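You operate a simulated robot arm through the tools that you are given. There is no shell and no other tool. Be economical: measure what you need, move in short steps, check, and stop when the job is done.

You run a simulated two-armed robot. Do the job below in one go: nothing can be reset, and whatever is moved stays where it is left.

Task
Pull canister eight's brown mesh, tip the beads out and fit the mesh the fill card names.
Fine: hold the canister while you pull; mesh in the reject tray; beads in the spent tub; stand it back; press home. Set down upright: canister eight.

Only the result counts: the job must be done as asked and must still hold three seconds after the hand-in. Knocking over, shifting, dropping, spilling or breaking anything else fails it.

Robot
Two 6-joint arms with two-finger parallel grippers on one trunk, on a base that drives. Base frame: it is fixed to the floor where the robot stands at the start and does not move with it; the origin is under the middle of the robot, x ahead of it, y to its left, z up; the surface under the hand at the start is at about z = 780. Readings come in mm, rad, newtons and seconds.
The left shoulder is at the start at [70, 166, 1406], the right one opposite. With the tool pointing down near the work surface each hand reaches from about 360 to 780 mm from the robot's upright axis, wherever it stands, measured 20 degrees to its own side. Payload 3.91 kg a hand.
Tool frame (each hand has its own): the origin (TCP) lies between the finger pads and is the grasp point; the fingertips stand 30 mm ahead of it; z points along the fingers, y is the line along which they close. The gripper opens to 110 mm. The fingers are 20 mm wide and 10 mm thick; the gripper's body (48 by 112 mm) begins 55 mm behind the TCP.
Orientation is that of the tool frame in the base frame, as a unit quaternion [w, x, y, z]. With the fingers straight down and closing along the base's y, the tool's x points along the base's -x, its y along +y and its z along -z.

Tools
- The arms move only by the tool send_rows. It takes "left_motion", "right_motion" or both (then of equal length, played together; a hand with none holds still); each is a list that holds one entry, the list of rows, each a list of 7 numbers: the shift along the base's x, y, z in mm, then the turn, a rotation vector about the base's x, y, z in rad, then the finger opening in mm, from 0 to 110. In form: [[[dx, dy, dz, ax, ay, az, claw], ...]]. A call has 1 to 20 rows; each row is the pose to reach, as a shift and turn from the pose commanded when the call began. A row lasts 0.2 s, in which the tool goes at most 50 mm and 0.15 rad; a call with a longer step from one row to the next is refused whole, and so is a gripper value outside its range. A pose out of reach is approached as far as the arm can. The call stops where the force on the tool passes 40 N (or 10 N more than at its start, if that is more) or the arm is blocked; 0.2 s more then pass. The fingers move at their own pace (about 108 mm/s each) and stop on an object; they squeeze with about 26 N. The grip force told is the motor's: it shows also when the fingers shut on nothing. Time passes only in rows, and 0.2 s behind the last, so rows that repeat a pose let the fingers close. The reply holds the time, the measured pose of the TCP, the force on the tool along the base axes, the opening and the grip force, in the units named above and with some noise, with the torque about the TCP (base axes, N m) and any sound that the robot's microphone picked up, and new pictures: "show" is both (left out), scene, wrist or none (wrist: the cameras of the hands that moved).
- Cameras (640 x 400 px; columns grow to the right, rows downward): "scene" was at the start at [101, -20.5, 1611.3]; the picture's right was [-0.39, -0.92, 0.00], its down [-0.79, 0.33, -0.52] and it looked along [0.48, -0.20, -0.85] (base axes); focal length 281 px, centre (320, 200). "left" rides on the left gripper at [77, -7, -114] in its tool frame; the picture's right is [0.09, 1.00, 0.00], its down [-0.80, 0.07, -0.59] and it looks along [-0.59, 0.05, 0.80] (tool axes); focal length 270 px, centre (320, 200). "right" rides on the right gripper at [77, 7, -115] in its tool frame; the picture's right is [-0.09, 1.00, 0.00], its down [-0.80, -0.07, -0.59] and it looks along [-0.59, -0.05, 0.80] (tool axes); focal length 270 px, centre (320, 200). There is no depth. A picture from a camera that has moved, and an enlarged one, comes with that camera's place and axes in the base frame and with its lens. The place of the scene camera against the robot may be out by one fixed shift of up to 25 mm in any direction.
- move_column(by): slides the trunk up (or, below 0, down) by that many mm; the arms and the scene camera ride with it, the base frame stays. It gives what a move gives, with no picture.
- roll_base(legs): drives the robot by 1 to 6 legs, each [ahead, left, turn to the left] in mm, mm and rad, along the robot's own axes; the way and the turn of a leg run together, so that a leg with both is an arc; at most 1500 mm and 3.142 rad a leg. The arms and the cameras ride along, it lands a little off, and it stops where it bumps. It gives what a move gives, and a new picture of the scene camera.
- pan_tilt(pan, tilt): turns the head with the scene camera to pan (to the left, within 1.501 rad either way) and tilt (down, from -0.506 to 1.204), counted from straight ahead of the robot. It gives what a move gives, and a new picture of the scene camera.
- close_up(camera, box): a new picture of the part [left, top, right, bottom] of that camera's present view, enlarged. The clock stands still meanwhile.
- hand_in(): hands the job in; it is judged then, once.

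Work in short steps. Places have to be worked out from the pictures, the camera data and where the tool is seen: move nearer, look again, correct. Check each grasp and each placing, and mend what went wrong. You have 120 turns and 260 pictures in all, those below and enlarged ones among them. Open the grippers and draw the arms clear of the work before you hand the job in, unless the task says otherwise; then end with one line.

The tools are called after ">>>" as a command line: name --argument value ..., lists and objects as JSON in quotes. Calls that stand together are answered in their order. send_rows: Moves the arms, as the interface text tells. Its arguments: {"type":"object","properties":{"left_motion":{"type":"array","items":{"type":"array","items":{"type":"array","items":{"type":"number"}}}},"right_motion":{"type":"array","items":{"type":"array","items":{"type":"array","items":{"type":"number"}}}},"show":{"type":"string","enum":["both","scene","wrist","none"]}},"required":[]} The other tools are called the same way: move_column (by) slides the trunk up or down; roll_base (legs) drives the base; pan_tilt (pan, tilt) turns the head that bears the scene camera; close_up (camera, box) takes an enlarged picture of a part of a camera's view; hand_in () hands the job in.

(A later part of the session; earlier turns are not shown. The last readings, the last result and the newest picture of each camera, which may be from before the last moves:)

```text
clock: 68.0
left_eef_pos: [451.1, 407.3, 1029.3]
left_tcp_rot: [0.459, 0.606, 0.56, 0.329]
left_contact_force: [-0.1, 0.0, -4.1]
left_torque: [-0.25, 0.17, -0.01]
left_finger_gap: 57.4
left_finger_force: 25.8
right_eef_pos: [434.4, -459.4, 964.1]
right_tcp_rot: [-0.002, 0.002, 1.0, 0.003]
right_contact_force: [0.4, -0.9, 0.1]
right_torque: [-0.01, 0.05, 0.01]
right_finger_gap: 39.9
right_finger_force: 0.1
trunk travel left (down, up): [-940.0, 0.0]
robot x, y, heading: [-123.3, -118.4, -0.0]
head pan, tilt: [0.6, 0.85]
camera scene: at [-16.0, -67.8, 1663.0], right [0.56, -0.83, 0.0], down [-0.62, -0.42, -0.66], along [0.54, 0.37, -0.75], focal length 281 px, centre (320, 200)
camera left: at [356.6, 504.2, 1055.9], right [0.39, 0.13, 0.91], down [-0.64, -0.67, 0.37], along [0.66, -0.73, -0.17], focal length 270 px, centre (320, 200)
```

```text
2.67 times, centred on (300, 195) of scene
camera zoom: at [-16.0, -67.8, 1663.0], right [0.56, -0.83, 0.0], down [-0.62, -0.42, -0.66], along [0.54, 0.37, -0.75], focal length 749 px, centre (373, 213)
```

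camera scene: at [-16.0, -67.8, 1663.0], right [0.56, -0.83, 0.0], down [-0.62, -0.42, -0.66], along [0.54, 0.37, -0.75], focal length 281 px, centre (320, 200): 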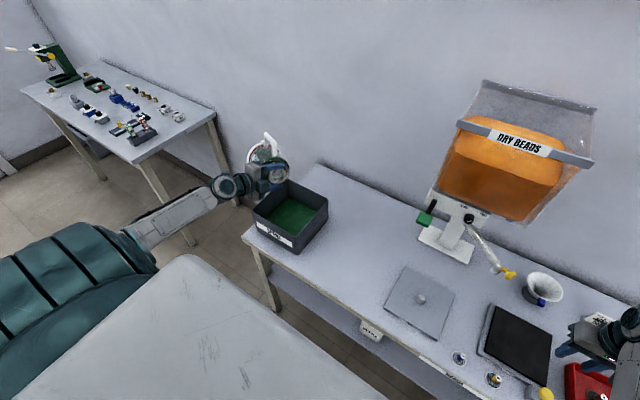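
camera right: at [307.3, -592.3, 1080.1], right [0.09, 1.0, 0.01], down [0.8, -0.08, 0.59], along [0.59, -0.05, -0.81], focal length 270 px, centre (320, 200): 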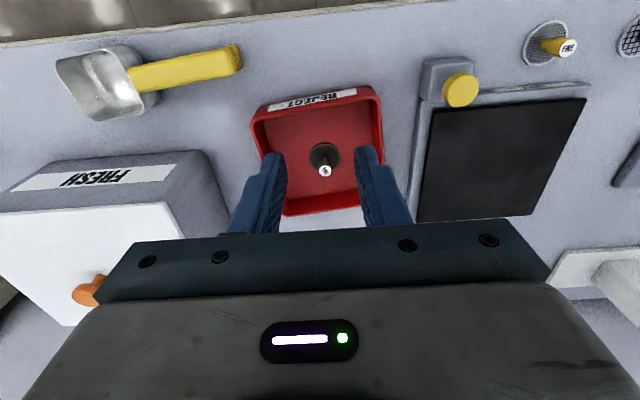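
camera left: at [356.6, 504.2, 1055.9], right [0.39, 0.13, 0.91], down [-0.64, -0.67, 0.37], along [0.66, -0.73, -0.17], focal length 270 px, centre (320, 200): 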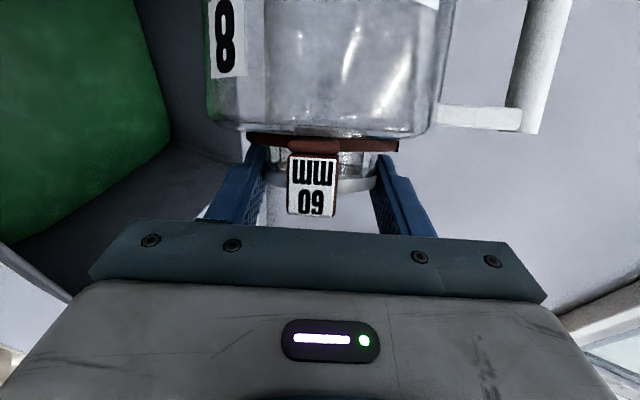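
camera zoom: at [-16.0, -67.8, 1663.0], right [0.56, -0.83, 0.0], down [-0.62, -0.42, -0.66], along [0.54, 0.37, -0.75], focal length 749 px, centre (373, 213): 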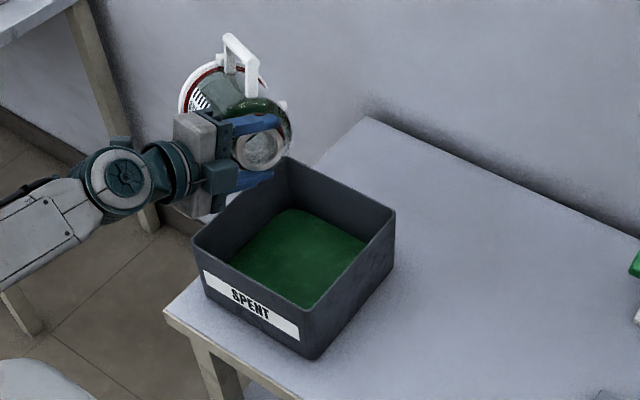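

No slip at ~82° roll; the mouth is over the tub. Continuing the roll to ~170° while lowering a bit to pour.

>>> send_rows --left_motion '[[[0, 0, -12, 0.1264, -0.0258, -0.0493, 40], [0, 0, -24, 0.2528, -0.0516, -0.0986, 40], [0, 0, -34, 0.3792, -0.0774, -0.1479, 40], [0, 0, -40, 0.5056, -0.1032, -0.1972, 40], [0, 0, -44, 0.632, -0.129, -0.2465, 40], [0, 0, -44, 0.7584, -0.1548, -0.2958, 40], [0, 0, -44, 0.8848, -0.1806, -0.3451, 40], [0, 0, -44, 1.0112, -0.2064, -0.3944, 40], [0, 0, -44, 1.1376, -0.2322, -0.4437, 40], [0, 0, -44, 1.264, -0.258, -0.493, 40], [0, 0, -44, 1.3904, -0.2838, -0.5423, 40], [0, 0, -44, 1.3904, -0.2838, -0.5423, 40], [0, 0, -44, 1.3904, -0.2838, -0.5423, 40], [0, 0, -44, 1.3904, -0.2838, -0.5423, 40]]]'

>>> close_up --camera "scene" --box '[200, 120, 400, 270]'

```text
clock: 71.0
left_eef_pos: [400.6, 369.5, 1046.5]
left_tcp_rot: [0.102, 0.825, -0.008, 0.555]
left_contact_force: [-0.5, 0.3, -2.1]
left_torque: [0.01, 0.13, -0.02]
left_finger_gap: 56.9
left_finger_force: 25.8
left hand out of reach, approached as far as the arm can: row 5, 6, 7, 8, 9, 10, 11, 12, 13, 14
right_eef_pos: [434.4, -459.9, 963.9]
right_tcp_rot: [-0.001, 0.002, 1.0, 0.004]
right_contact_force: [-0.4, -0.7, -1.3]
right_torque: [-0.01, 0.03, -0.03]
right_finger_gap: 39.8
right_finger_force: 0.1
trunk travel left (down, up): [-940.0, 0.0]
robot x, y, heading: [-120.1, -119.2, -0.003]
head pan, tilt: [0.6, 0.85]
camera scene: at [-16.7, -68.2, 1663.0], right [0.56, -0.83, 0.0], down [-0.62, -0.42, -0.66], along [0.55, 0.37, -0.75], focal length 281 px, centre (320, 200)
camera left: at [327.1, 404.5, 1156.7], right [-0.09, -0.97, 0.24], down [-0.86, -0.04, -0.51], along [0.5, -0.25, -0.83], focal length 270 px, centre (320, 200)
```

scene: 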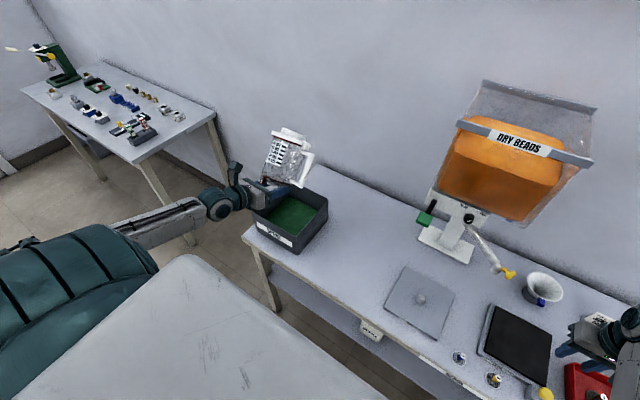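
left: 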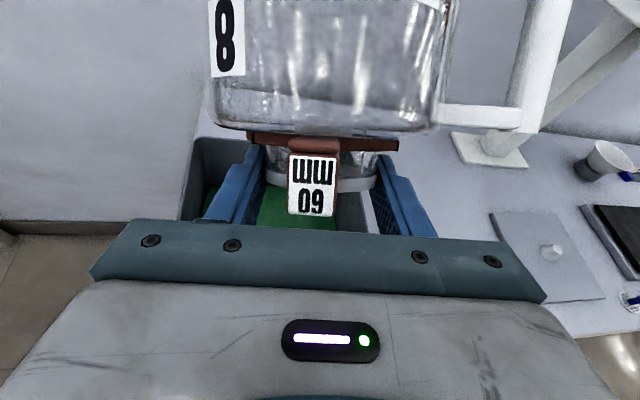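

```text
2.67 times, centred on (300, 195) of scene
camera zoom: at [-16.7, -68.2, 1663.0], right [0.56, -0.83, 0.0], down [-0.62, -0.42, -0.66], along [0.55, 0.37, -0.75], focal length 749 px, centre (373, 213)
```

zoom: 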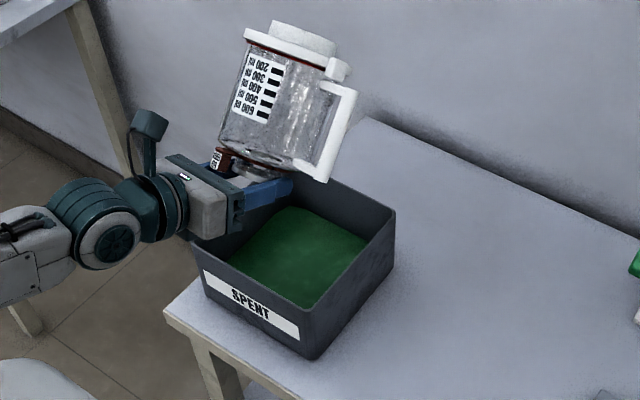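

The canister is inverted and reads ~2.1 N lighter. Checking that it's empty and nothing spilled around the tub.

>>> close_up --camera "left" --box '[160, 0, 480, 220]'

>>> close_up --camera "scene" --box '[230, 120, 340, 200]'

```text
1.82 times, centred on (320, 110) of left
camera zoom: at [327.1, 404.5, 1156.7], right [-0.09, -0.97, 0.24], down [-0.86, -0.04, -0.51], along [0.5, -0.25, -0.83], focal length 491 px, centre (320, 364)
```

zoom: 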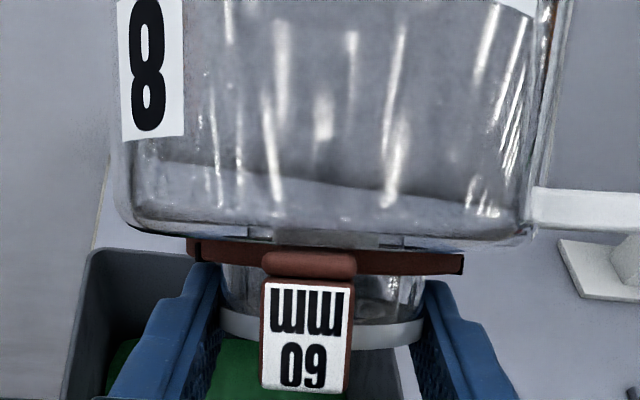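

```text
5.00 times, centred on (285, 160) of scene
camera zoom: at [-16.7, -68.2, 1663.0], right [0.56, -0.83, 0.0], down [-0.62, -0.42, -0.66], along [0.55, 0.37, -0.75], focal length 1404 px, centre (495, 400)
```

zoom: 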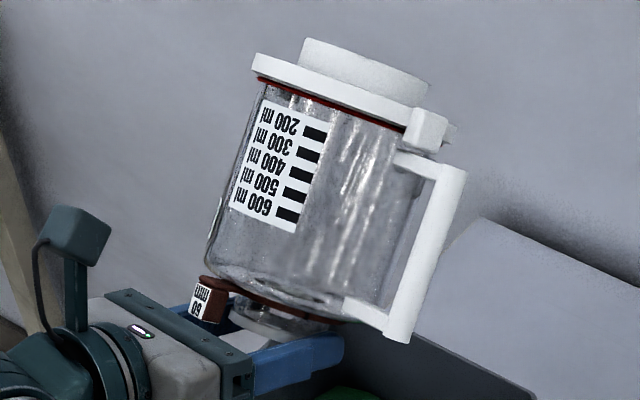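

Canister is empty and nothing is spilled. Reversing the roll the same way.

>>> send_rows --left_motion '[[[0, 0, 15, -0.1264, 0.0258, 0.0493, 40], [0, 0, 30, -0.2528, 0.0516, 0.0986, 40], [0, 0, 44, -0.3792, 0.0774, 0.1479, 40], [0, 0, 50, -0.5056, 0.1032, 0.1972, 40], [0, 0, 50, -0.632, 0.129, 0.2465, 40], [0, 0, 50, -0.7584, 0.1548, 0.2958, 40], [0, 0, 50, -0.8848, 0.1806, 0.3451, 40], [0, 0, 50, -1.0112, 0.2064, 0.3944, 40], [0, 0, 50, -1.1376, 0.2322, 0.4437, 40], [0, 0, 50, -1.264, 0.258, 0.493, 40], [0, 0, 50, -1.3904, 0.2838, 0.5423, 40], [0, 0, 50, -1.3904, 0.2838, 0.5423, 40]]]' --show "scene"

```text
clock: 73.6
left_eef_pos: [398.9, 370.1, 1096.4]
left_tcp_rot: [0.46, 0.606, 0.559, 0.328]
left_contact_force: [-0.3, -0.2, -3.7]
left_torque: [-0.18, 0.12, 0.01]
left_finger_gap: 57.3
left_finger_force: 26.3
right_eef_pos: [434.8, -460.6, 963.2]
right_tcp_rot: [-0.001, 0.002, 1.0, 0.004]
right_contact_force: [0.1, 0.4, -0.4]
right_torque: [-0.02, 0.02, 0.03]
right_finger_gap: 40.1
right_finger_force: 0.0
trunk travel left (down, up): [-940.0, 0.0]
robot x, y, heading: [-121.0, -117.2, -0.007]
head pan, tilt: [0.6, 0.85]
camera scene: at [-16.5, -68.3, 1663.0], right [0.56, -0.83, 0.0], down [-0.62, -0.42, -0.66], along [0.55, 0.37, -0.75], focal length 281 px, centre (320, 200)
```

scene: 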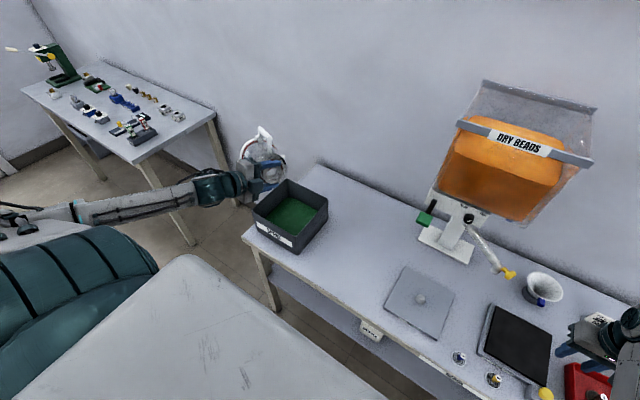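

Roll is back at ~82°. Finishing the roll to upright, at safe height.

>>> send_rows --left_motion '[[[5, 0, 5, -0.131, 0.0267, 0.0511, 40], [10, 0, 10, -0.262, 0.0534, 0.1022, 40], [15, 0, 15, -0.393, 0.0801, 0.1533, 40], [20, 0, 20, -0.524, 0.1068, 0.2044, 40], [25, 0, 22, -0.655, 0.1335, 0.2555, 40], [30, 0, 22, -0.786, 0.1602, 0.3066, 40], [35, 0, 22, -0.917, 0.1869, 0.3577, 40], [40, 0, 22, -1.048, 0.2136, 0.4088, 40], [45, 0, 22, -1.179, 0.2403, 0.4599, 40], [50, 0, 22, -1.31, 0.267, 0.511, 40], [50, 0, 22, -1.31, 0.267, 0.511, 40]]]'

>>> close_up --camera "scene" --box '[200, 120, 400, 270]'

```text
clock: 76.0
left_eef_pos: [449.5, 371.0, 1118.6]
left_tcp_rot: [0.565, 0.091, 0.818, -0.056]
left_contact_force: [0.8, -0.4, -3.1]
left_torque: [-0.03, -0.01, 0.01]
left_finger_gap: 57.6
left_finger_force: 26.3
right_eef_pos: [434.4, -461.0, 963.1]
right_tcp_rot: [-0.001, 0.002, 1.0, 0.004]
right_contact_force: [-0.2, 0.5, -0.1]
right_torque: [0.01, -0.02, 0.01]
right_finger_gap: 40.1
right_finger_force: 0.0
trunk travel left (down, up): [-940.0, 0.0]
robot x, y, heading: [-116.8, -116.0, -0.002]
head pan, tilt: [0.6, 0.85]
camera scene: at [-16.6, -68.3, 1663.0], right [0.56, -0.83, 0.0], down [-0.62, -0.42, -0.66], along [0.55, 0.37, -0.75], focal length 281 px, centre (320, 200)
camera left: at [316.9, 393.0, 1086.4], right [0.18, 0.98, -0.07], down [-0.25, 0.12, 0.96], along [0.95, -0.15, 0.27], focal length 270 px, centre (320, 200)
```

scene: 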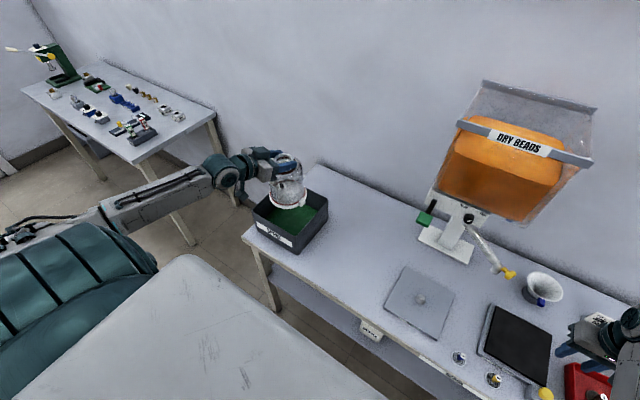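
left: 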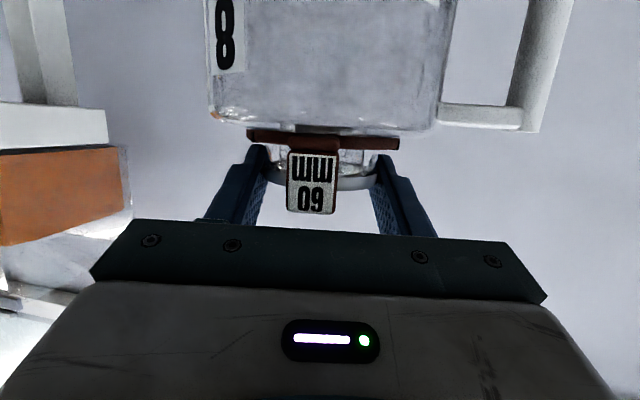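

```text
2.67 times, centred on (300, 195) of scene
camera zoom: at [-16.6, -68.3, 1663.0], right [0.56, -0.83, 0.0], down [-0.62, -0.42, -0.66], along [0.55, 0.37, -0.75], focal length 749 px, centre (373, 213)
```

zoom: 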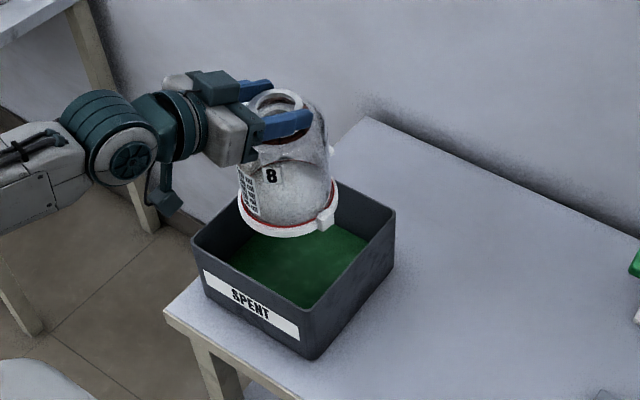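

Empty and upright. Carrying it back over its old spot and lowering to just above the bench.

>>> send_rows --left_motion '[[[2, -35, 0, 0, 0, 0, 40], [4, -70, 0, 0, 0, 0, 40], [7, -110, 0, 0, 0, 0, 40], [10, -150, 0, 0, 0, 0, 40], [13, -190, 0, 0, 0, 0, 40], [16, -230, 0, 0, 0, 0, 40], [19, -265, 0, 0, 0, 0, 40], [21, -290, -10, 0, 0, 0, 40], [21, -290, -40, 0, 0, 0, 40], [21, -290, -70, 0, 0, 0, 40], [21, -290, -100, 0, 0, 0, 40], [21, -290, -130, 0, 0, 0, 40], [21, -290, -150, 0, 0, 0, 40], [21, -290, -155, 0, 0, 0, 40], [21, -290, -155, 0, 0, 0, 40]]]'

>>> send_rows --left_motion '[[[0, 0, -3, 0, 0, 0, 40], [0, 0, -6, 0, 0, 0, 40], [0, 0, -6, 0, 0, 0, 40]]]' --show "none"

```text
clock: 79.2
left_eef_pos: [470.5, 81.0, 963.7]
left_tcp_rot: [0.565, 0.09, 0.818, -0.054]
left_contact_force: [-0.3, -0.1, -3.0]
left_torque: [-0.03, 0.02, -0.04]
left_finger_gap: 57.5
left_finger_force: 26.3
right_eef_pos: [435.3, -459.5, 965.0]
right_tcp_rot: [-0.001, 0.001, 1.0, 0.003]
right_contact_force: [0.5, 1.1, 0.4]
right_torque: [0.0, -0.01, 0.01]
right_finger_gap: 40.3
right_finger_force: 0.1
trunk travel left (down, up): [-940.0, 0.0]
robot x, y, heading: [-120.6, -117.7, -0.003]
head pan, tilt: [0.6, 0.85]
camera scene: at [-16.5, -68.5, 1663.0], right [0.56, -0.83, 0.0], down [-0.62, -0.42, -0.66], along [0.55, 0.37, -0.75], focal length 281 px, centre (320, 200)
camera left: at [338.6, 102.9, 931.3], right [0.18, 0.98, -0.07], down [-0.25, 0.11, 0.96], along [0.95, -0.15, 0.27], focal length 270 px, centre (320, 200)
```

scene: 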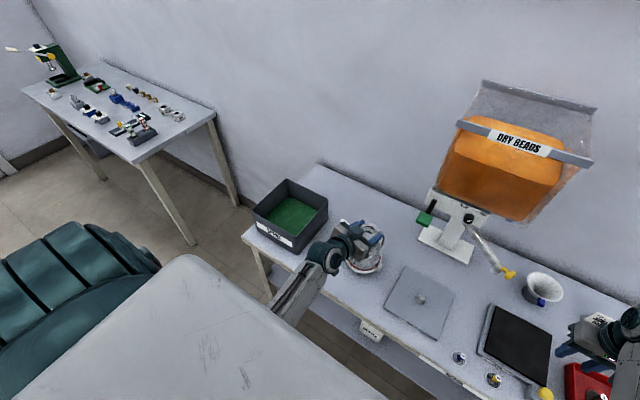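
left: 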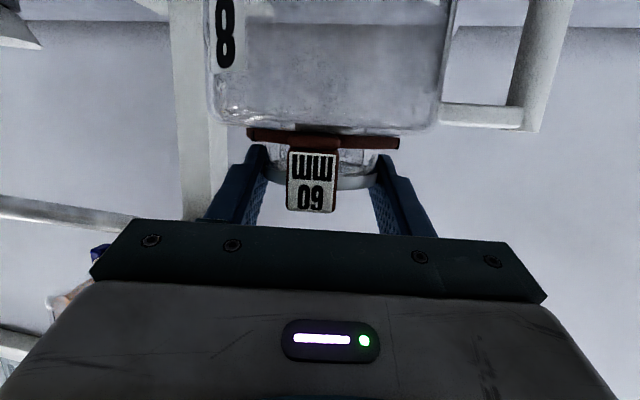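

```text
clock: 80.0
left_eef_pos: [470.6, 80.6, 956.7]
left_tcp_rot: [0.565, 0.091, 0.818, -0.054]
left_contact_force: [0.1, 0.1, -2.6]
left_torque: [-0.01, 0.01, 0.02]
left_finger_gap: 57.5
left_finger_force: 25.6
right_eef_pos: [436.9, -461.7, 963.2]
right_tcp_rot: [-0.001, 0.002, 1.0, 0.004]
right_contact_force: [0.3, 0.5, -0.4]
right_torque: [0.03, 0.03, -0.01]
right_finger_gap: 39.9
right_finger_force: 0.1
trunk travel left (down, up): [-940.0, 0.0]
robot x, y, heading: [-118.2, -119.6, -0.002]
head pan, tilt: [0.6, 0.85]
```

Still hanging (−2.6 N). Lowering in 1.5 mm steps until it touches.

>>> send_rows --left_motion '[[[0, 0, -1.5, 0, 0, 0, 40], [0, 0, -3, 0, 0, 0, 40], [0, 0, -3, 0, 0, 0, 40]]]' --show "none"

>>> send_rows --left_motion '[[[0, 0, -1, 0, 0, 0, 40], [0, 0, -2, 0, 0, 0, 40], [0, 0, -2, 0, 0, 0, 40]]]' --show "none"

```text
clock: 80.8
left_eef_pos: [469.8, 79.5, 954.8]
left_tcp_rot: [0.565, 0.091, 0.818, -0.055]
left_contact_force: [-0.3, -0.2, -1.9]
left_torque: [0.01, 0.04, 0.0]
left_finger_gap: 57.5
left_finger_force: 26.2
right_eef_pos: [435.3, -460.5, 962.5]
right_tcp_rot: [-0.001, 0.003, 1.0, 0.003]
right_contact_force: [-0.9, -0.2, 0.5]
right_torque: [0.01, -0.02, 0.01]
right_finger_gap: 39.9
right_finger_force: 0.1
trunk travel left (down, up): [-940.0, 0.0]
robot x, y, heading: [-122.2, -115.8, 0.003]
head pan, tilt: [0.6, 0.85]
```

```text
clock: 81.6
left_eef_pos: [470.2, 79.5, 956.0]
left_tcp_rot: [0.567, 0.09, 0.817, -0.053]
left_contact_force: [1.2, -0.4, 8.5]
left_torque: [0.29, 0.03, -0.05]
left_finger_gap: 57.4
left_finger_force: 26.3
right_eef_pos: [434.3, -461.0, 965.0]
right_tcp_rot: [-0.001, 0.001, 1.0, 0.003]
right_contact_force: [0.0, -0.2, -0.3]
right_torque: [0.01, 0.02, 0.02]
right_finger_gap: 40.3
right_finger_force: 0.0
trunk travel left (down, up): [-940.0, 0.0]
robot x, y, heading: [-121.6, -119.4, -0.008]
head pan, tilt: [0.6, 0.85]
```

Bench contact (8.5 N). Opening the left gripper and backing straight out.

>>> send_rows --left_motion '[[[0, 0, 1, 0, 0, 0, 65], [0, 0, 1, 0, 0, 0, 80], [0, 0, 1, 0, 0, 0, 90], [-15, 3, 1, 0, 0, 0, 95], [-40, 8, 1, 0, 0, 0, 95], [-70, 14, 1, 0, 0, 0, 95], [-100, 20, 10, 0, 0, 0, 95], [-130, 26, 25, 0, 0, 0, 95], [-130, 26, 25, 0, 0, 0, 95]]]'

>>> close_up --camera "left" --box '[220, 0, 440, 140]'

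>>> close_up --camera "scene" --box '[320, 200, 420, 290]'

```text
clock: 83.6
left_eef_pos: [339.6, 107.3, 978.5]
left_tcp_rot: [0.565, 0.09, 0.818, -0.054]
left_contact_force: [0.3, -0.4, -0.2]
left_torque: [-0.01, 0.02, -0.02]
left_finger_gap: 95.2
left_finger_force: 0.2
right_eef_pos: [435.1, -461.2, 964.8]
right_tcp_rot: [-0.001, 0.001, 1.0, 0.003]
right_contact_force: [-0.1, -0.9, -0.4]
right_torque: [-0.02, 0.0, 0.04]
right_finger_gap: 40.1
right_finger_force: 0.1
trunk travel left (down, up): [-940.0, 0.0]
robot x, y, heading: [-114.6, -119.3, 0.003]
head pan, tilt: [0.6, 0.85]
camera scene: at [-16.1, -69.0, 1663.0], right [0.56, -0.83, 0.0], down [-0.62, -0.42, -0.66], along [0.55, 0.37, -0.75], focal length 281 px, centre (320, 200)
camera left: at [208.5, 128.4, 946.5], right [0.18, 0.98, -0.07], down [-0.25, 0.11, 0.96], along [0.95, -0.15, 0.27], focal length 270 px, centre (320, 200)
```

scene: 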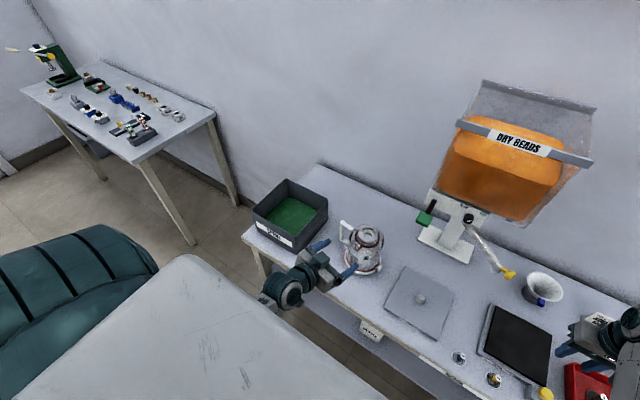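
left: 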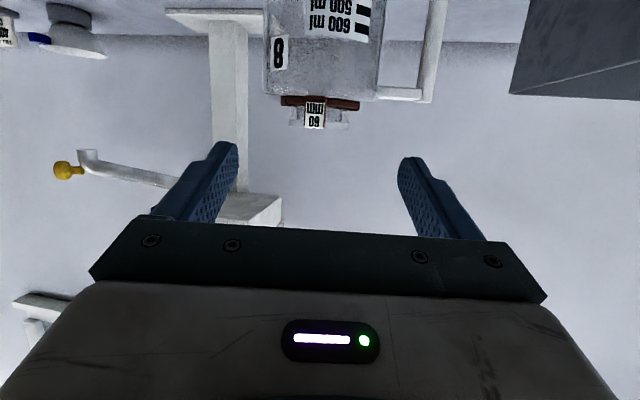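

```text
2.86 times, centred on (330, 70) of left
camera zoom: at [208.5, 128.4, 946.5], right [0.18, 0.98, -0.07], down [-0.25, 0.11, 0.96], along [0.95, -0.15, 0.27], focal length 772 px, centre (291, 571)
```

zoom: 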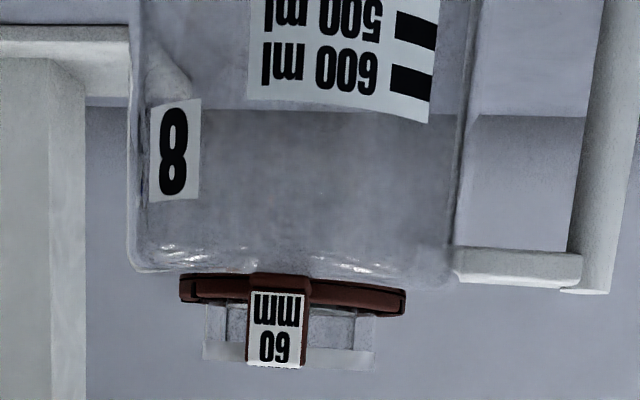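

```text
4.44 times, centred on (370, 245) of scene
camera zoom: at [-16.1, -69.0, 1663.0], right [0.56, -0.83, 0.0], down [-0.62, -0.42, -0.66], along [0.55, 0.37, -0.75], focal length 1248 px, centre (98, 0)
```

zoom: 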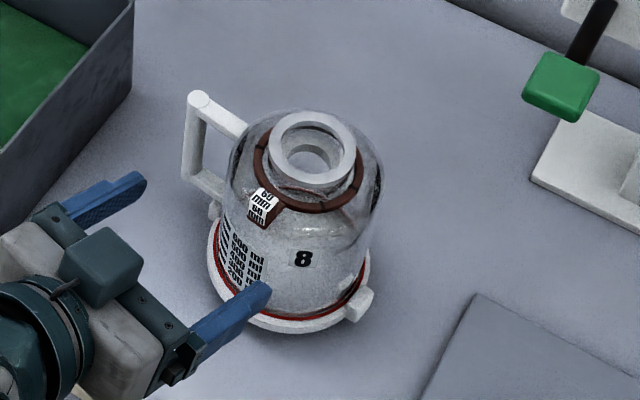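

Canister 8 stands upright, empty. Now driving back 50 and left ~385 so the right hand can reach both the COARSE mesh and the neck with a vertical tool.

>>> roll_base --legs '[[-60, 0, 0], [0, 385, 0]]'

>>> pan_tilt --pan -0.4 --tilt 1.0

```text
clock: 86.6
left_eef_pos: [281.3, 489.8, 978.2]
left_tcp_rot: [0.566, 0.092, 0.818, -0.055]
left_contact_force: [-0.1, 0.2, 0.0]
left_torque: [-0.01, -0.01, 0.0]
left_finger_gap: 94.4
left_finger_force: 0.1
right_eef_pos: [375.7, -78.2, 963.4]
right_tcp_rot: [-0.001, 0.003, 1.0, 0.005]
right_contact_force: [0.4, 0.0, 0.7]
right_torque: [0.0, 0.02, -0.02]
right_finger_gap: 39.9
right_finger_force: 0.0
trunk travel left (down, up): [-940.0, 0.0]
robot x, y, heading: [-175.9, 265.0, -0.007]
head pan, tilt: [0.6, 0.85]
camera scene: at [-75.8, 314.7, 1663.2], right [0.56, -0.83, 0.0], down [-0.62, -0.42, -0.66], along [0.55, 0.37, -0.75], focal length 281 px, centre (320, 200)
```

scene: 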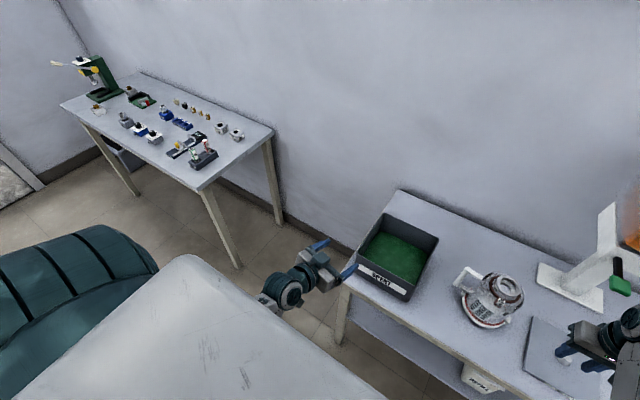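

```text
clock: 87.9
left_eef_pos: [281.5, 491.0, 979.2]
left_tcp_rot: [0.565, 0.092, 0.818, -0.056]
left_contact_force: [1.1, 0.2, 0.0]
left_torque: [-0.02, 0.0, -0.01]
left_finger_gap: 95.0
left_finger_force: 0.0
right_eef_pos: [374.3, -75.8, 963.7]
right_tcp_rot: [-0.001, 0.003, 1.0, 0.004]
right_contact_force: [-0.4, -1.1, 0.3]
right_torque: [0.02, -0.02, -0.01]
right_finger_gap: 39.9
right_finger_force: 0.0
trunk travel left (down, up): [-940.0, 0.0]
robot x, y, heading: [-178.8, 264.7, -0.002]
head pan, tilt: [-0.4, 1.0]
camera scene: at [-76.4, 245.7, 1652.0], right [-0.39, -0.92, 0.0], down [-0.77, 0.33, -0.54], along [0.5, -0.21, -0.84], focal length 281 px, centre (320, 200)
```

scene: 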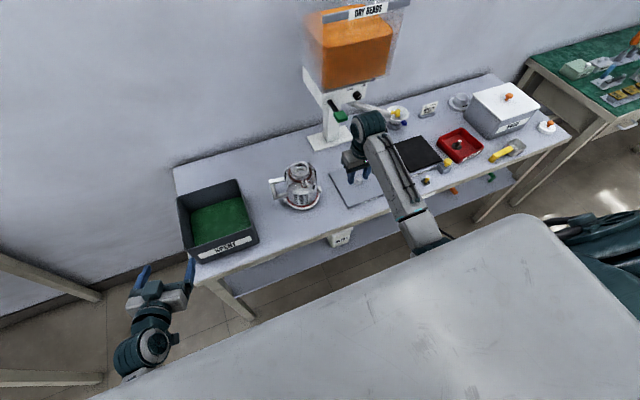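

Moving the right hand over the COARSE mesh at about (358, −289), staying 90 mm above it.

>>> send_rows --right_motion '[[[-4, -40, 0, 0, 0, 0, 40], [-8, -80, 0, 0, 0, 0, 40], [-12, -120, -5, 0, 0, 0, 40], [-16, -165, -20, 0, 0, 0, 40], [-16, -205, -40, 0, 0, 0, 40], [-16, -213, -60, 0, 0, 0, 40], [-16, -213, -60, 0, 0, 0, 40]]]' --show "wrist"

>>> close_up --camera "right" --box '[220, 30, 420, 170]'

```text
clock: 89.5
left_eef_pos: [280.9, 492.1, 978.8]
left_tcp_rot: [0.565, 0.093, 0.818, -0.056]
left_contact_force: [0.5, -0.2, 0.4]
left_torque: [0.01, -0.02, -0.01]
left_finger_gap: 95.0
left_finger_force: 0.0
right_eef_pos: [359.3, -289.9, 903.7]
right_tcp_rot: [0.0, 0.003, 1.0, 0.004]
right_contact_force: [0.4, 0.3, 0.3]
right_torque: [0.01, -0.03, 0.0]
right_finger_gap: 40.1
right_finger_force: 0.0
trunk travel left (down, up): [-940.0, 0.0]
robot x, y, heading: [-175.4, 266.8, -0.003]
head pan, tilt: [-0.4, 1.0]
camera right: at [280.9, -282.8, 1018.3], right [0.09, 1.0, 0.01], down [0.8, -0.08, 0.59], along [0.59, -0.05, -0.8], focal length 270 px, centre (320, 200)
```

right: 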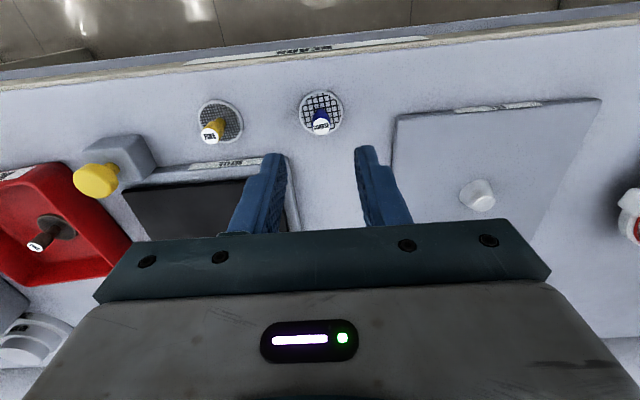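

```text
2.86 times, centred on (320, 100) of right
camera zoom: at [280.9, -282.8, 1018.3], right [0.09, 1.0, 0.01], down [0.8, -0.08, 0.59], along [0.59, -0.05, -0.8], focal length 772 px, centre (320, 486)
```

zoom: 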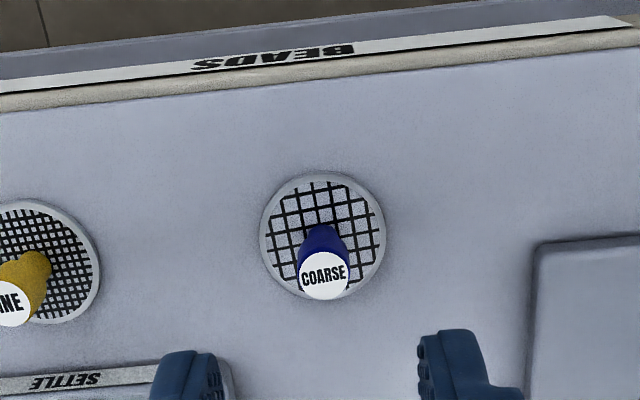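

Mesh at (359.5, −287.6), knob top z≈816. Descending so the tips reach ~13 mm below the knob top, then gripping.

>>> send_rows --right_motion '[[[0, 2, -25, 0, 0, 0, 36], [0, 2, -50, 0, 0, 0, 32], [0, 2, -65, 0, 0, 0, 30], [0, 2, -71, 0, 0, 0, 30], [0, 2, -71, 0, 0, 0, 18], [0, 2, -71, 0, 0, 0, 8], [0, 2, -71, 0, 0, 0, 3], [0, 2, -71, 0, 0, 0, 3]]]' --show "wrist"

>>> close_up --camera "right" --box '[240, 80, 400, 200]'

```text
clock: 91.3
left_eef_pos: [281.5, 491.9, 979.4]
left_tcp_rot: [0.565, 0.091, 0.818, -0.055]
left_contact_force: [-0.6, -0.3, -0.6]
left_torque: [-0.01, 0.01, 0.01]
left_finger_gap: 95.1
left_finger_force: 0.0
right_eef_pos: [358.4, -287.2, 832.4]
right_tcp_rot: [-0.001, 0.003, 1.0, 0.003]
right_contact_force: [-0.1, 0.2, 0.7]
right_torque: [-0.01, -0.02, -0.03]
right_finger_gap: 12.0
right_finger_force: 25.8
trunk travel left (down, up): [-940.0, 0.0]
robot x, y, heading: [-177.6, 267.6, -0.008]
head pan, tilt: [-0.4, 1.0]
camera right: at [280.7, -280.3, 948.1], right [0.09, 1.0, 0.01], down [0.8, -0.08, 0.59], along [0.59, -0.05, -0.81], focal length 270 px, centre (320, 200)
```

right: 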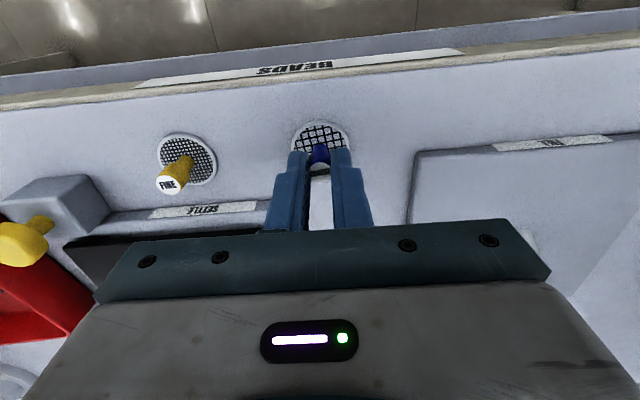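

```text
3.33 times, centred on (320, 140) of right
camera zoom: at [280.7, -280.3, 948.1], right [0.09, 1.0, 0.01], down [0.8, -0.08, 0.59], along [0.59, -0.05, -0.81], focal length 901 px, centre (320, 400)
```

zoom: 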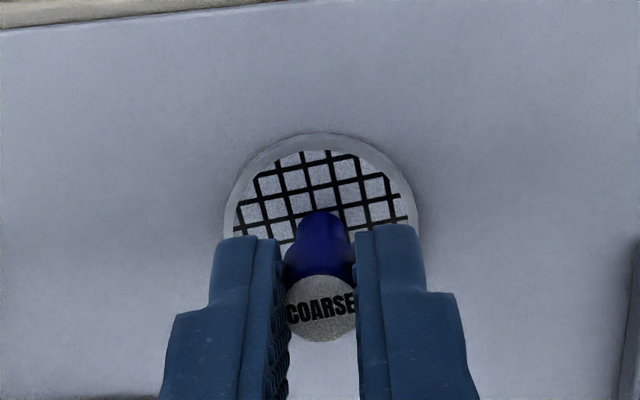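

COARSE mesh gripped. Lifting to z≈1015, then across at x≈370 toward the canister, staying clear of the dispenser.

>>> send_rows --right_motion '[[[0, 0, 10, 0, 0, 0, 3], [0, 0, 30, 0, 0, 0, 3], [0, 0, 65, 0, 0, 0, 3], [0, 0, 105, 0, 0, 0, 3], [0, 0, 145, 0, 0, 0, 3], [0, 10, 183, 0, 0, 0, 3], [0, 50, 183, 0, 0, 0, 3], [0, 95, 183, 0, 0, 0, 3], [0, 140, 183, 0, 0, 0, 3], [5, 185, 183, 0, 0, 0, 3], [10, 230, 183, 0, 0, 0, 3], [15, 275, 183, 0, 0, 0, 3], [22, 315, 183, 0, 0, 0, 3], [30, 350, 183, 0, 0, 0, 3], [35, 367, 183, 0, 0, 0, 3], [35, 367, 183, 0, 0, 0, 3]]]'

```text
clock: 94.7
left_eef_pos: [282.7, 490.1, 978.0]
left_tcp_rot: [0.566, 0.092, 0.818, -0.056]
left_contact_force: [-0.5, 0.6, -0.1]
left_torque: [0.02, -0.02, 0.03]
left_finger_gap: 94.9
left_finger_force: 0.2
right_eef_pos: [394.1, 79.1, 1014.6]
right_tcp_rot: [0.0, 0.003, 1.0, 0.003]
right_contact_force: [-0.5, 0.4, -0.4]
right_torque: [-0.02, -0.02, -0.02]
right_finger_gap: 11.5
right_finger_force: 26.8
right hand out of reach, approached as far as the arm can: row 12, 13
trunk travel left (down, up): [-940.0, 0.0]
robot x, y, heading: [-180.8, 263.3, -0.005]
head pan, tilt: [-0.4, 1.0]
camera scene: at [-76.4, 245.0, 1652.0], right [-0.39, -0.92, 0.0], down [-0.77, 0.33, -0.54], along [0.5, -0.21, -0.84], focal length 281 px, centre (320, 200)
camera right: at [315.9, 86.8, 1130.5], right [0.09, 1.0, 0.01], down [0.8, -0.08, 0.59], along [0.59, -0.05, -0.8], focal length 270 px, centre (320, 200)
```

scene: 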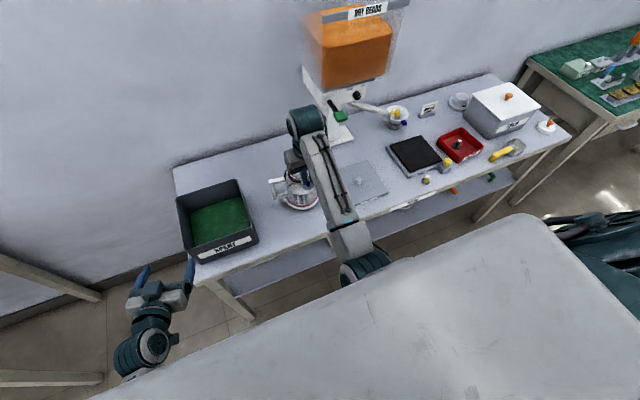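
right: 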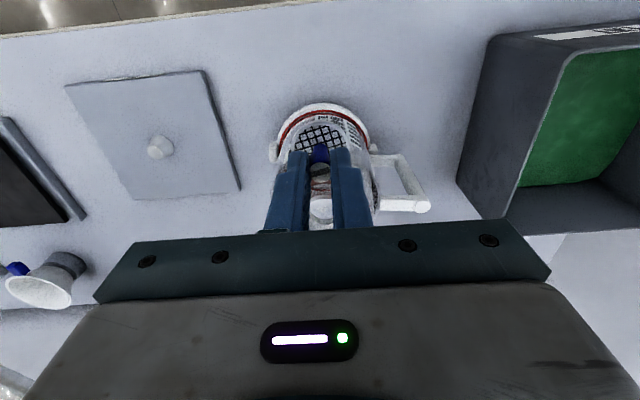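

Reached with a vertical tool. Zooming to locate the neck relative to the fingers.

>>> close_up --camera "right" --box '[240, 90, 440, 230]'

>>> close_up --camera "scene" --box '[250, 130, 350, 220]'

```text
2.86 times, centred on (340, 160) of right
camera zoom: at [315.9, 86.8, 1130.5], right [0.09, 1.0, 0.01], down [0.8, -0.08, 0.59], along [0.59, -0.05, -0.8], focal length 772 px, centre (263, 314)
```

zoom: 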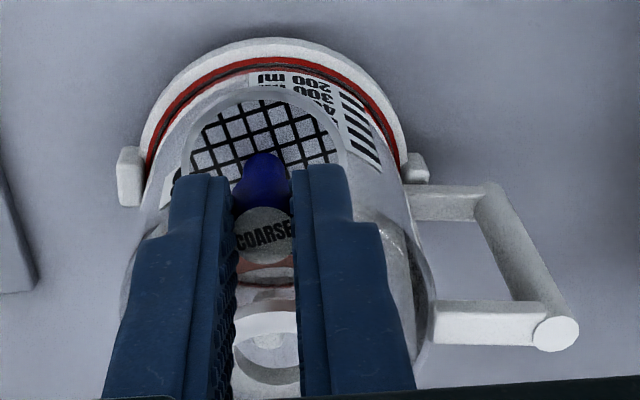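

```text
4.44 times, centred on (300, 175) of scene
camera zoom: at [-76.4, 245.0, 1652.0], right [-0.39, -0.92, 0.0], down [-0.77, 0.33, -0.54], along [0.5, -0.21, -0.84], focal length 1248 px, centre (409, 311)
```

zoom: 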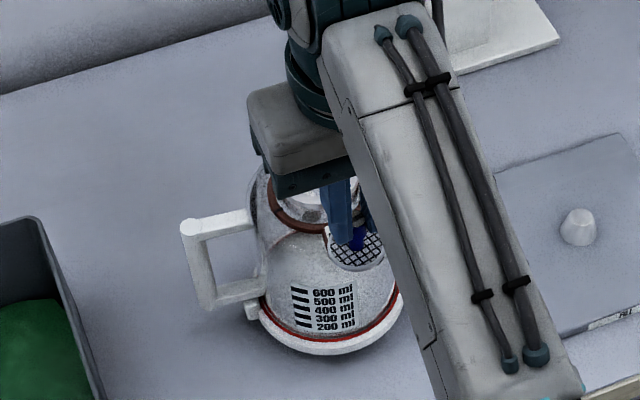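

Zooming tighter on the gap between the fingers to see the neck ring.

>>> close_up --camera "right" --box '[310, 170, 360, 235]'

```text
6.15 times, centred on (335, 202) of right
camera zoom: at [315.9, 86.8, 1130.5], right [0.09, 1.0, 0.01], down [0.8, -0.08, 0.59], along [0.59, -0.05, -0.8], focal length 1663 px, centre (228, 185)
```

zoom: 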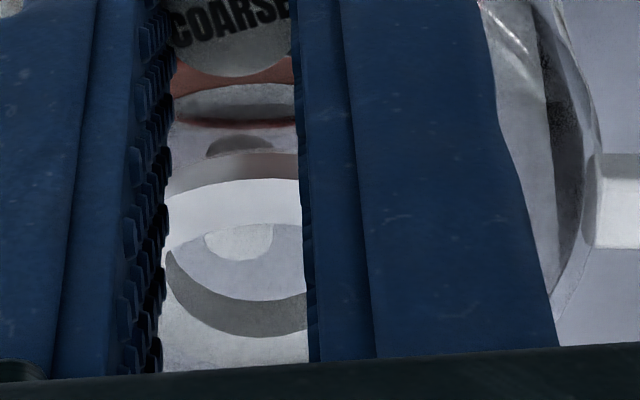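

Near flange edge at x≈448 gives neck centre x≈477, y≈79. I'll hover the mesh just above the rim there, and bring the left wrist camera round to view the alignment from the side.

>>> send_rows --right_motion '[[[20, 0, 0, 0, 0, 0, 3], [40, 0, 0, 0, 0, 0, 3], [60, 0, 0, 0, 0, 0, 3], [82, 0, 0, 0, 0, 0, 3], [82, 0, -6, 0, 0, 0, 3], [82, 0, -6, 0, 0, 0, 3], [82, 0, -6, 0, 0, 0, 3], [82, 0, -6, 0, 0, 0, 3]]]' --left_motion '[[[10, -22, 0, 0, 0, -0.1, 60], [20, -45, 0, 0, 0, -0.2, 60], [30, -67, 0, 0, 0, -0.3, 60], [40, -90, 0, 0, 0, -0.4, 60], [50, -112, 0, 0, 0, -0.5, 60], [60, -135, 0, 0, 0, -0.6, 60], [60, -135, 0, 0, 0, -0.6, 60], [60, -135, 0, 0, 0, -0.6, 60]]]'

>>> close_up --camera "scene" --box '[260, 150, 330, 205]'

```text
clock: 96.5
left_eef_pos: [342.3, 355.6, 979.2]
left_tcp_rot: [0.524, 0.33, 0.754, -0.22]
left_contact_force: [0.2, -0.3, 0.4]
left_torque: [0.0, 0.02, -0.03]
left_finger_gap: 59.9
left_finger_force: 0.0
right_eef_pos: [475.9, 78.9, 1009.0]
right_tcp_rot: [-0.001, 0.003, 1.0, 0.004]
right_contact_force: [-0.7, 1.0, 0.7]
right_torque: [-0.01, 0.0, -0.01]
right_finger_gap: 12.4
right_finger_force: 26.2
trunk travel left (down, up): [-940.0, 0.0]
robot x, y, heading: [-177.1, 267.0, -0.002]
head pan, tilt: [-0.4, 1.0]
camera scene: at [-76.7, 245.8, 1652.0], right [-0.39, -0.92, 0.0], down [-0.77, 0.33, -0.54], along [0.5, -0.21, -0.84], focal length 281 px, centre (320, 200)
camera right: at [397.9, 86.8, 1124.9], right [0.09, 1.0, 0.01], down [0.8, -0.08, 0.59], along [0.59, -0.05, -0.81], focal length 270 px, centre (320, 200)
camera left: at [246.2, 449.5, 947.0], right [0.7, 0.71, -0.07], down [-0.14, 0.24, 0.96], along [0.7, -0.67, 0.27], focal length 270 px, centre (320, 200)
```

scene: 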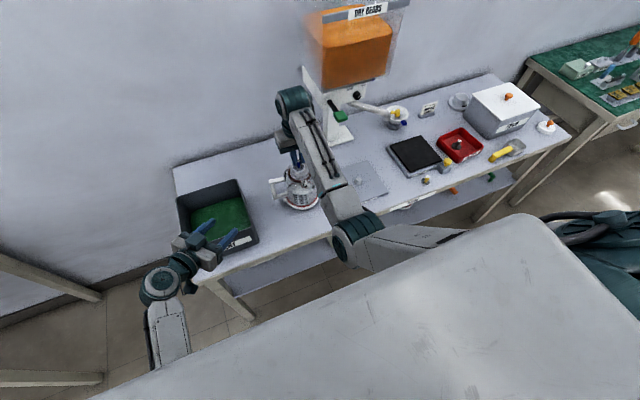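
right: 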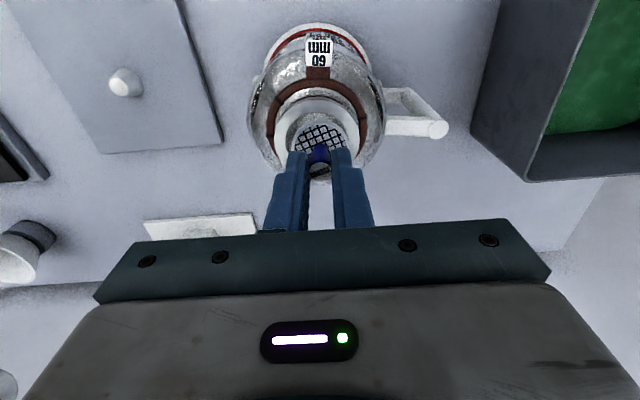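
left: 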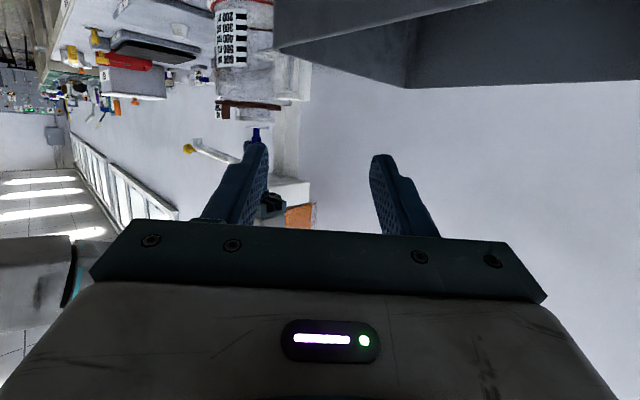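

```text
7.27 times, centred on (295, 178) of scene
camera zoom: at [-76.7, 245.8, 1652.0], right [-0.39, -0.92, 0.0], down [-0.77, 0.33, -0.54], along [0.5, -0.21, -0.84], focal length 2042 px, centre (502, 364)
```

zoom: 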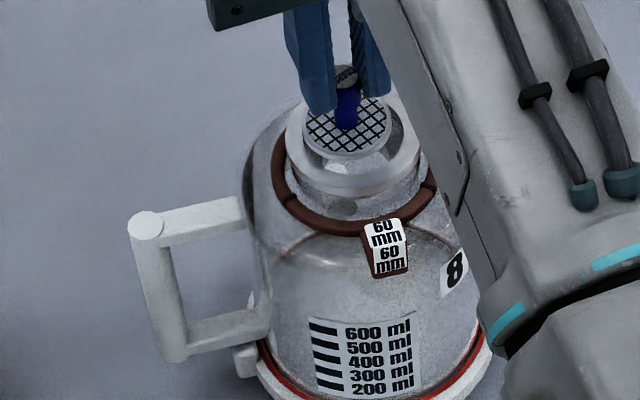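

Great views. Zooming right and left cameras for mesh-to-rim alignment.

>>> close_up --camera "right" --box '[260, 70, 380, 190]'

>>> close_up --camera "left" --box '[195, 80, 315, 180]'

>>> close_up --camera "scene" --box '[283, 158, 319, 182]'

```text
3.33 times, centred on (320, 130) of right
camera zoom: at [397.9, 86.8, 1124.9], right [0.09, 1.0, 0.01], down [0.8, -0.08, 0.59], along [0.59, -0.05, -0.81], focal length 901 px, centre (320, 433)
```

zoom: 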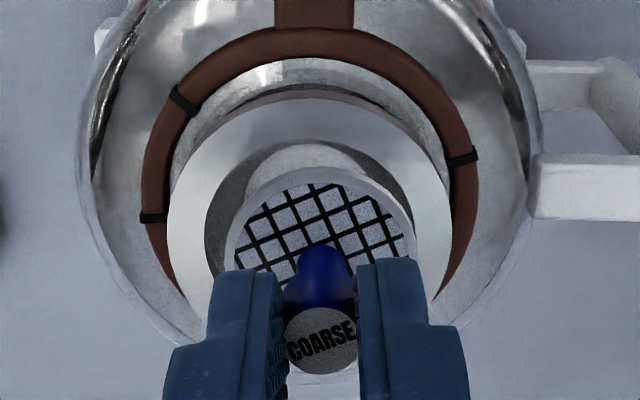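

```text
4.00 times, centred on (255, 130) of left
camera zoom: at [246.2, 449.5, 947.0], right [0.7, 0.71, -0.07], down [-0.14, 0.24, 0.96], along [0.7, -0.67, 0.27], focal length 1081 px, centre (580, 480)
```

zoom: 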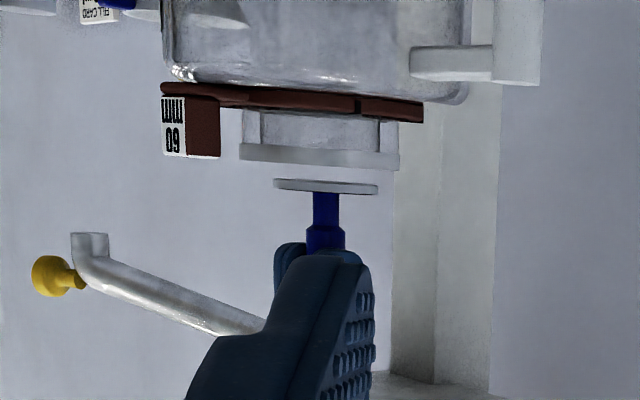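

```text
16.00 times, centred on (301, 170) of scene
camera zoom: at [-76.7, 245.8, 1652.0], right [-0.39, -0.92, 0.0], down [-0.77, 0.33, -0.54], along [0.5, -0.21, -0.84], focal length 4492 px, centre (624, 680)
```

zoom: 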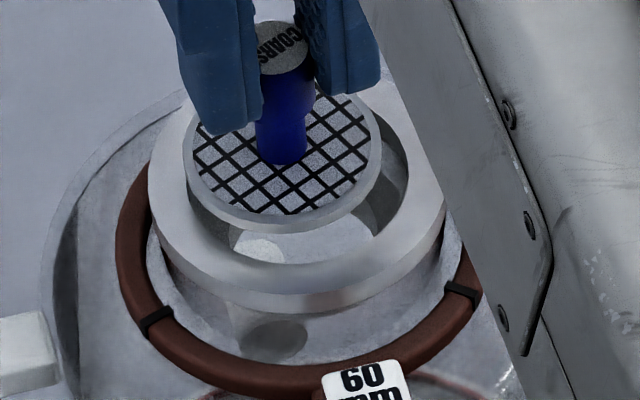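

Combining the three views, the mesh needs about −1.2 mm in x and −1.9 mm in y. Correcting and lowering until it just enters the rim.

>>> send_rows --right_motion '[[[-1.2, -1.9, 0, 0, 0, 0, 3], [-1.2, -1.9, -3, 0, 0, 0, 3], [-1.2, -1.9, -5, 0, 0, 0, 3], [-1.2, -1.9, -5, 0, 0, 0, 3]]]' --show "none"

>>> close_up --camera "scene" --box '[283, 158, 319, 182]'

>>> close_up --camera "right" --box '[260, 70, 380, 190]'

>>> close_up --camera "left" --box '[225, 95, 305, 155]'

```text
clock: 97.5
left_eef_pos: [343.1, 356.2, 979.3]
left_tcp_rot: [0.524, 0.329, 0.754, -0.22]
left_contact_force: [-0.8, -0.6, 0.2]
left_torque: [0.02, 0.01, 0.04]
left_finger_gap: 60.1
left_finger_force: 0.1
right_eef_pos: [474.8, 77.5, 1005.2]
right_tcp_rot: [-0.001, 0.002, 1.0, 0.004]
right_contact_force: [0.1, 0.3, -0.2]
right_torque: [0.02, -0.03, 0.03]
right_finger_gap: 12.5
right_finger_force: 26.0
trunk travel left (down, up): [-940.0, 0.0]
robot x, y, heading: [-180.6, 263.7, -0.006]
head pan, tilt: [-0.4, 1.0]
```

```text
16.00 times, centred on (301, 170) of scene
camera zoom: at [-76.3, 245.7, 1652.0], right [-0.39, -0.92, 0.0], down [-0.77, 0.33, -0.54], along [0.5, -0.21, -0.84], focal length 4492 px, centre (624, 680)
```

zoom: 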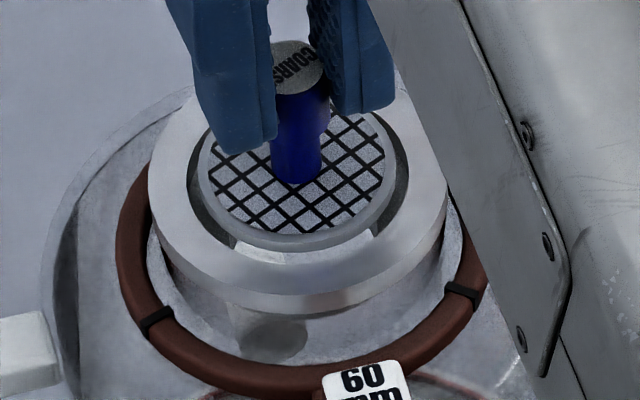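

```text
3.33 times, centred on (320, 130) of right
camera zoom: at [396.6, 84.6, 1119.8], right [0.09, 1.0, 0.01], down [0.8, -0.08, 0.59], along [0.59, -0.05, -0.81], focal length 901 px, centre (320, 433)
```

zoom: 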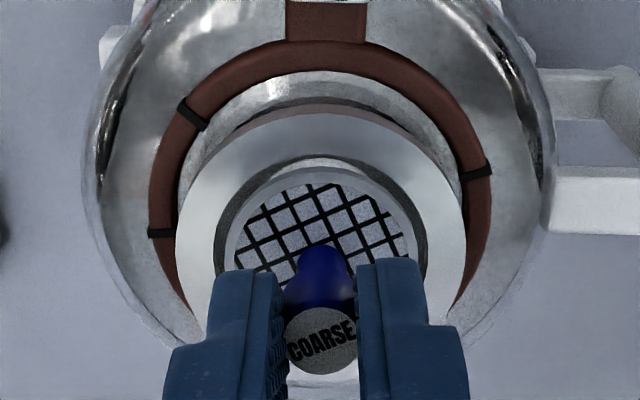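

```text
6.67 times, centred on (265, 125) of left
camera zoom: at [246.3, 449.5, 946.9], right [0.7, 0.71, -0.07], down [-0.14, 0.24, 0.96], along [0.7, -0.67, 0.27], focal length 1802 px, centre (687, 700)
```

zoom: 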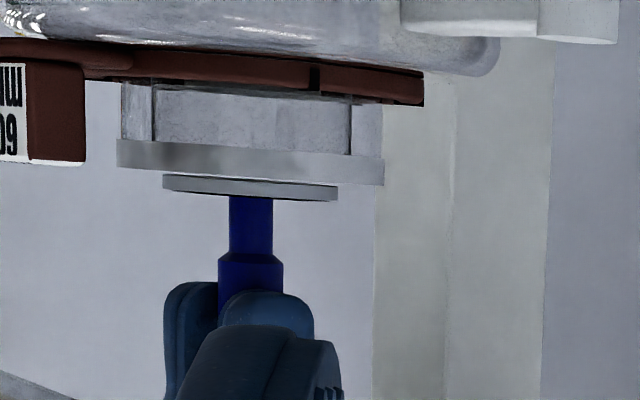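

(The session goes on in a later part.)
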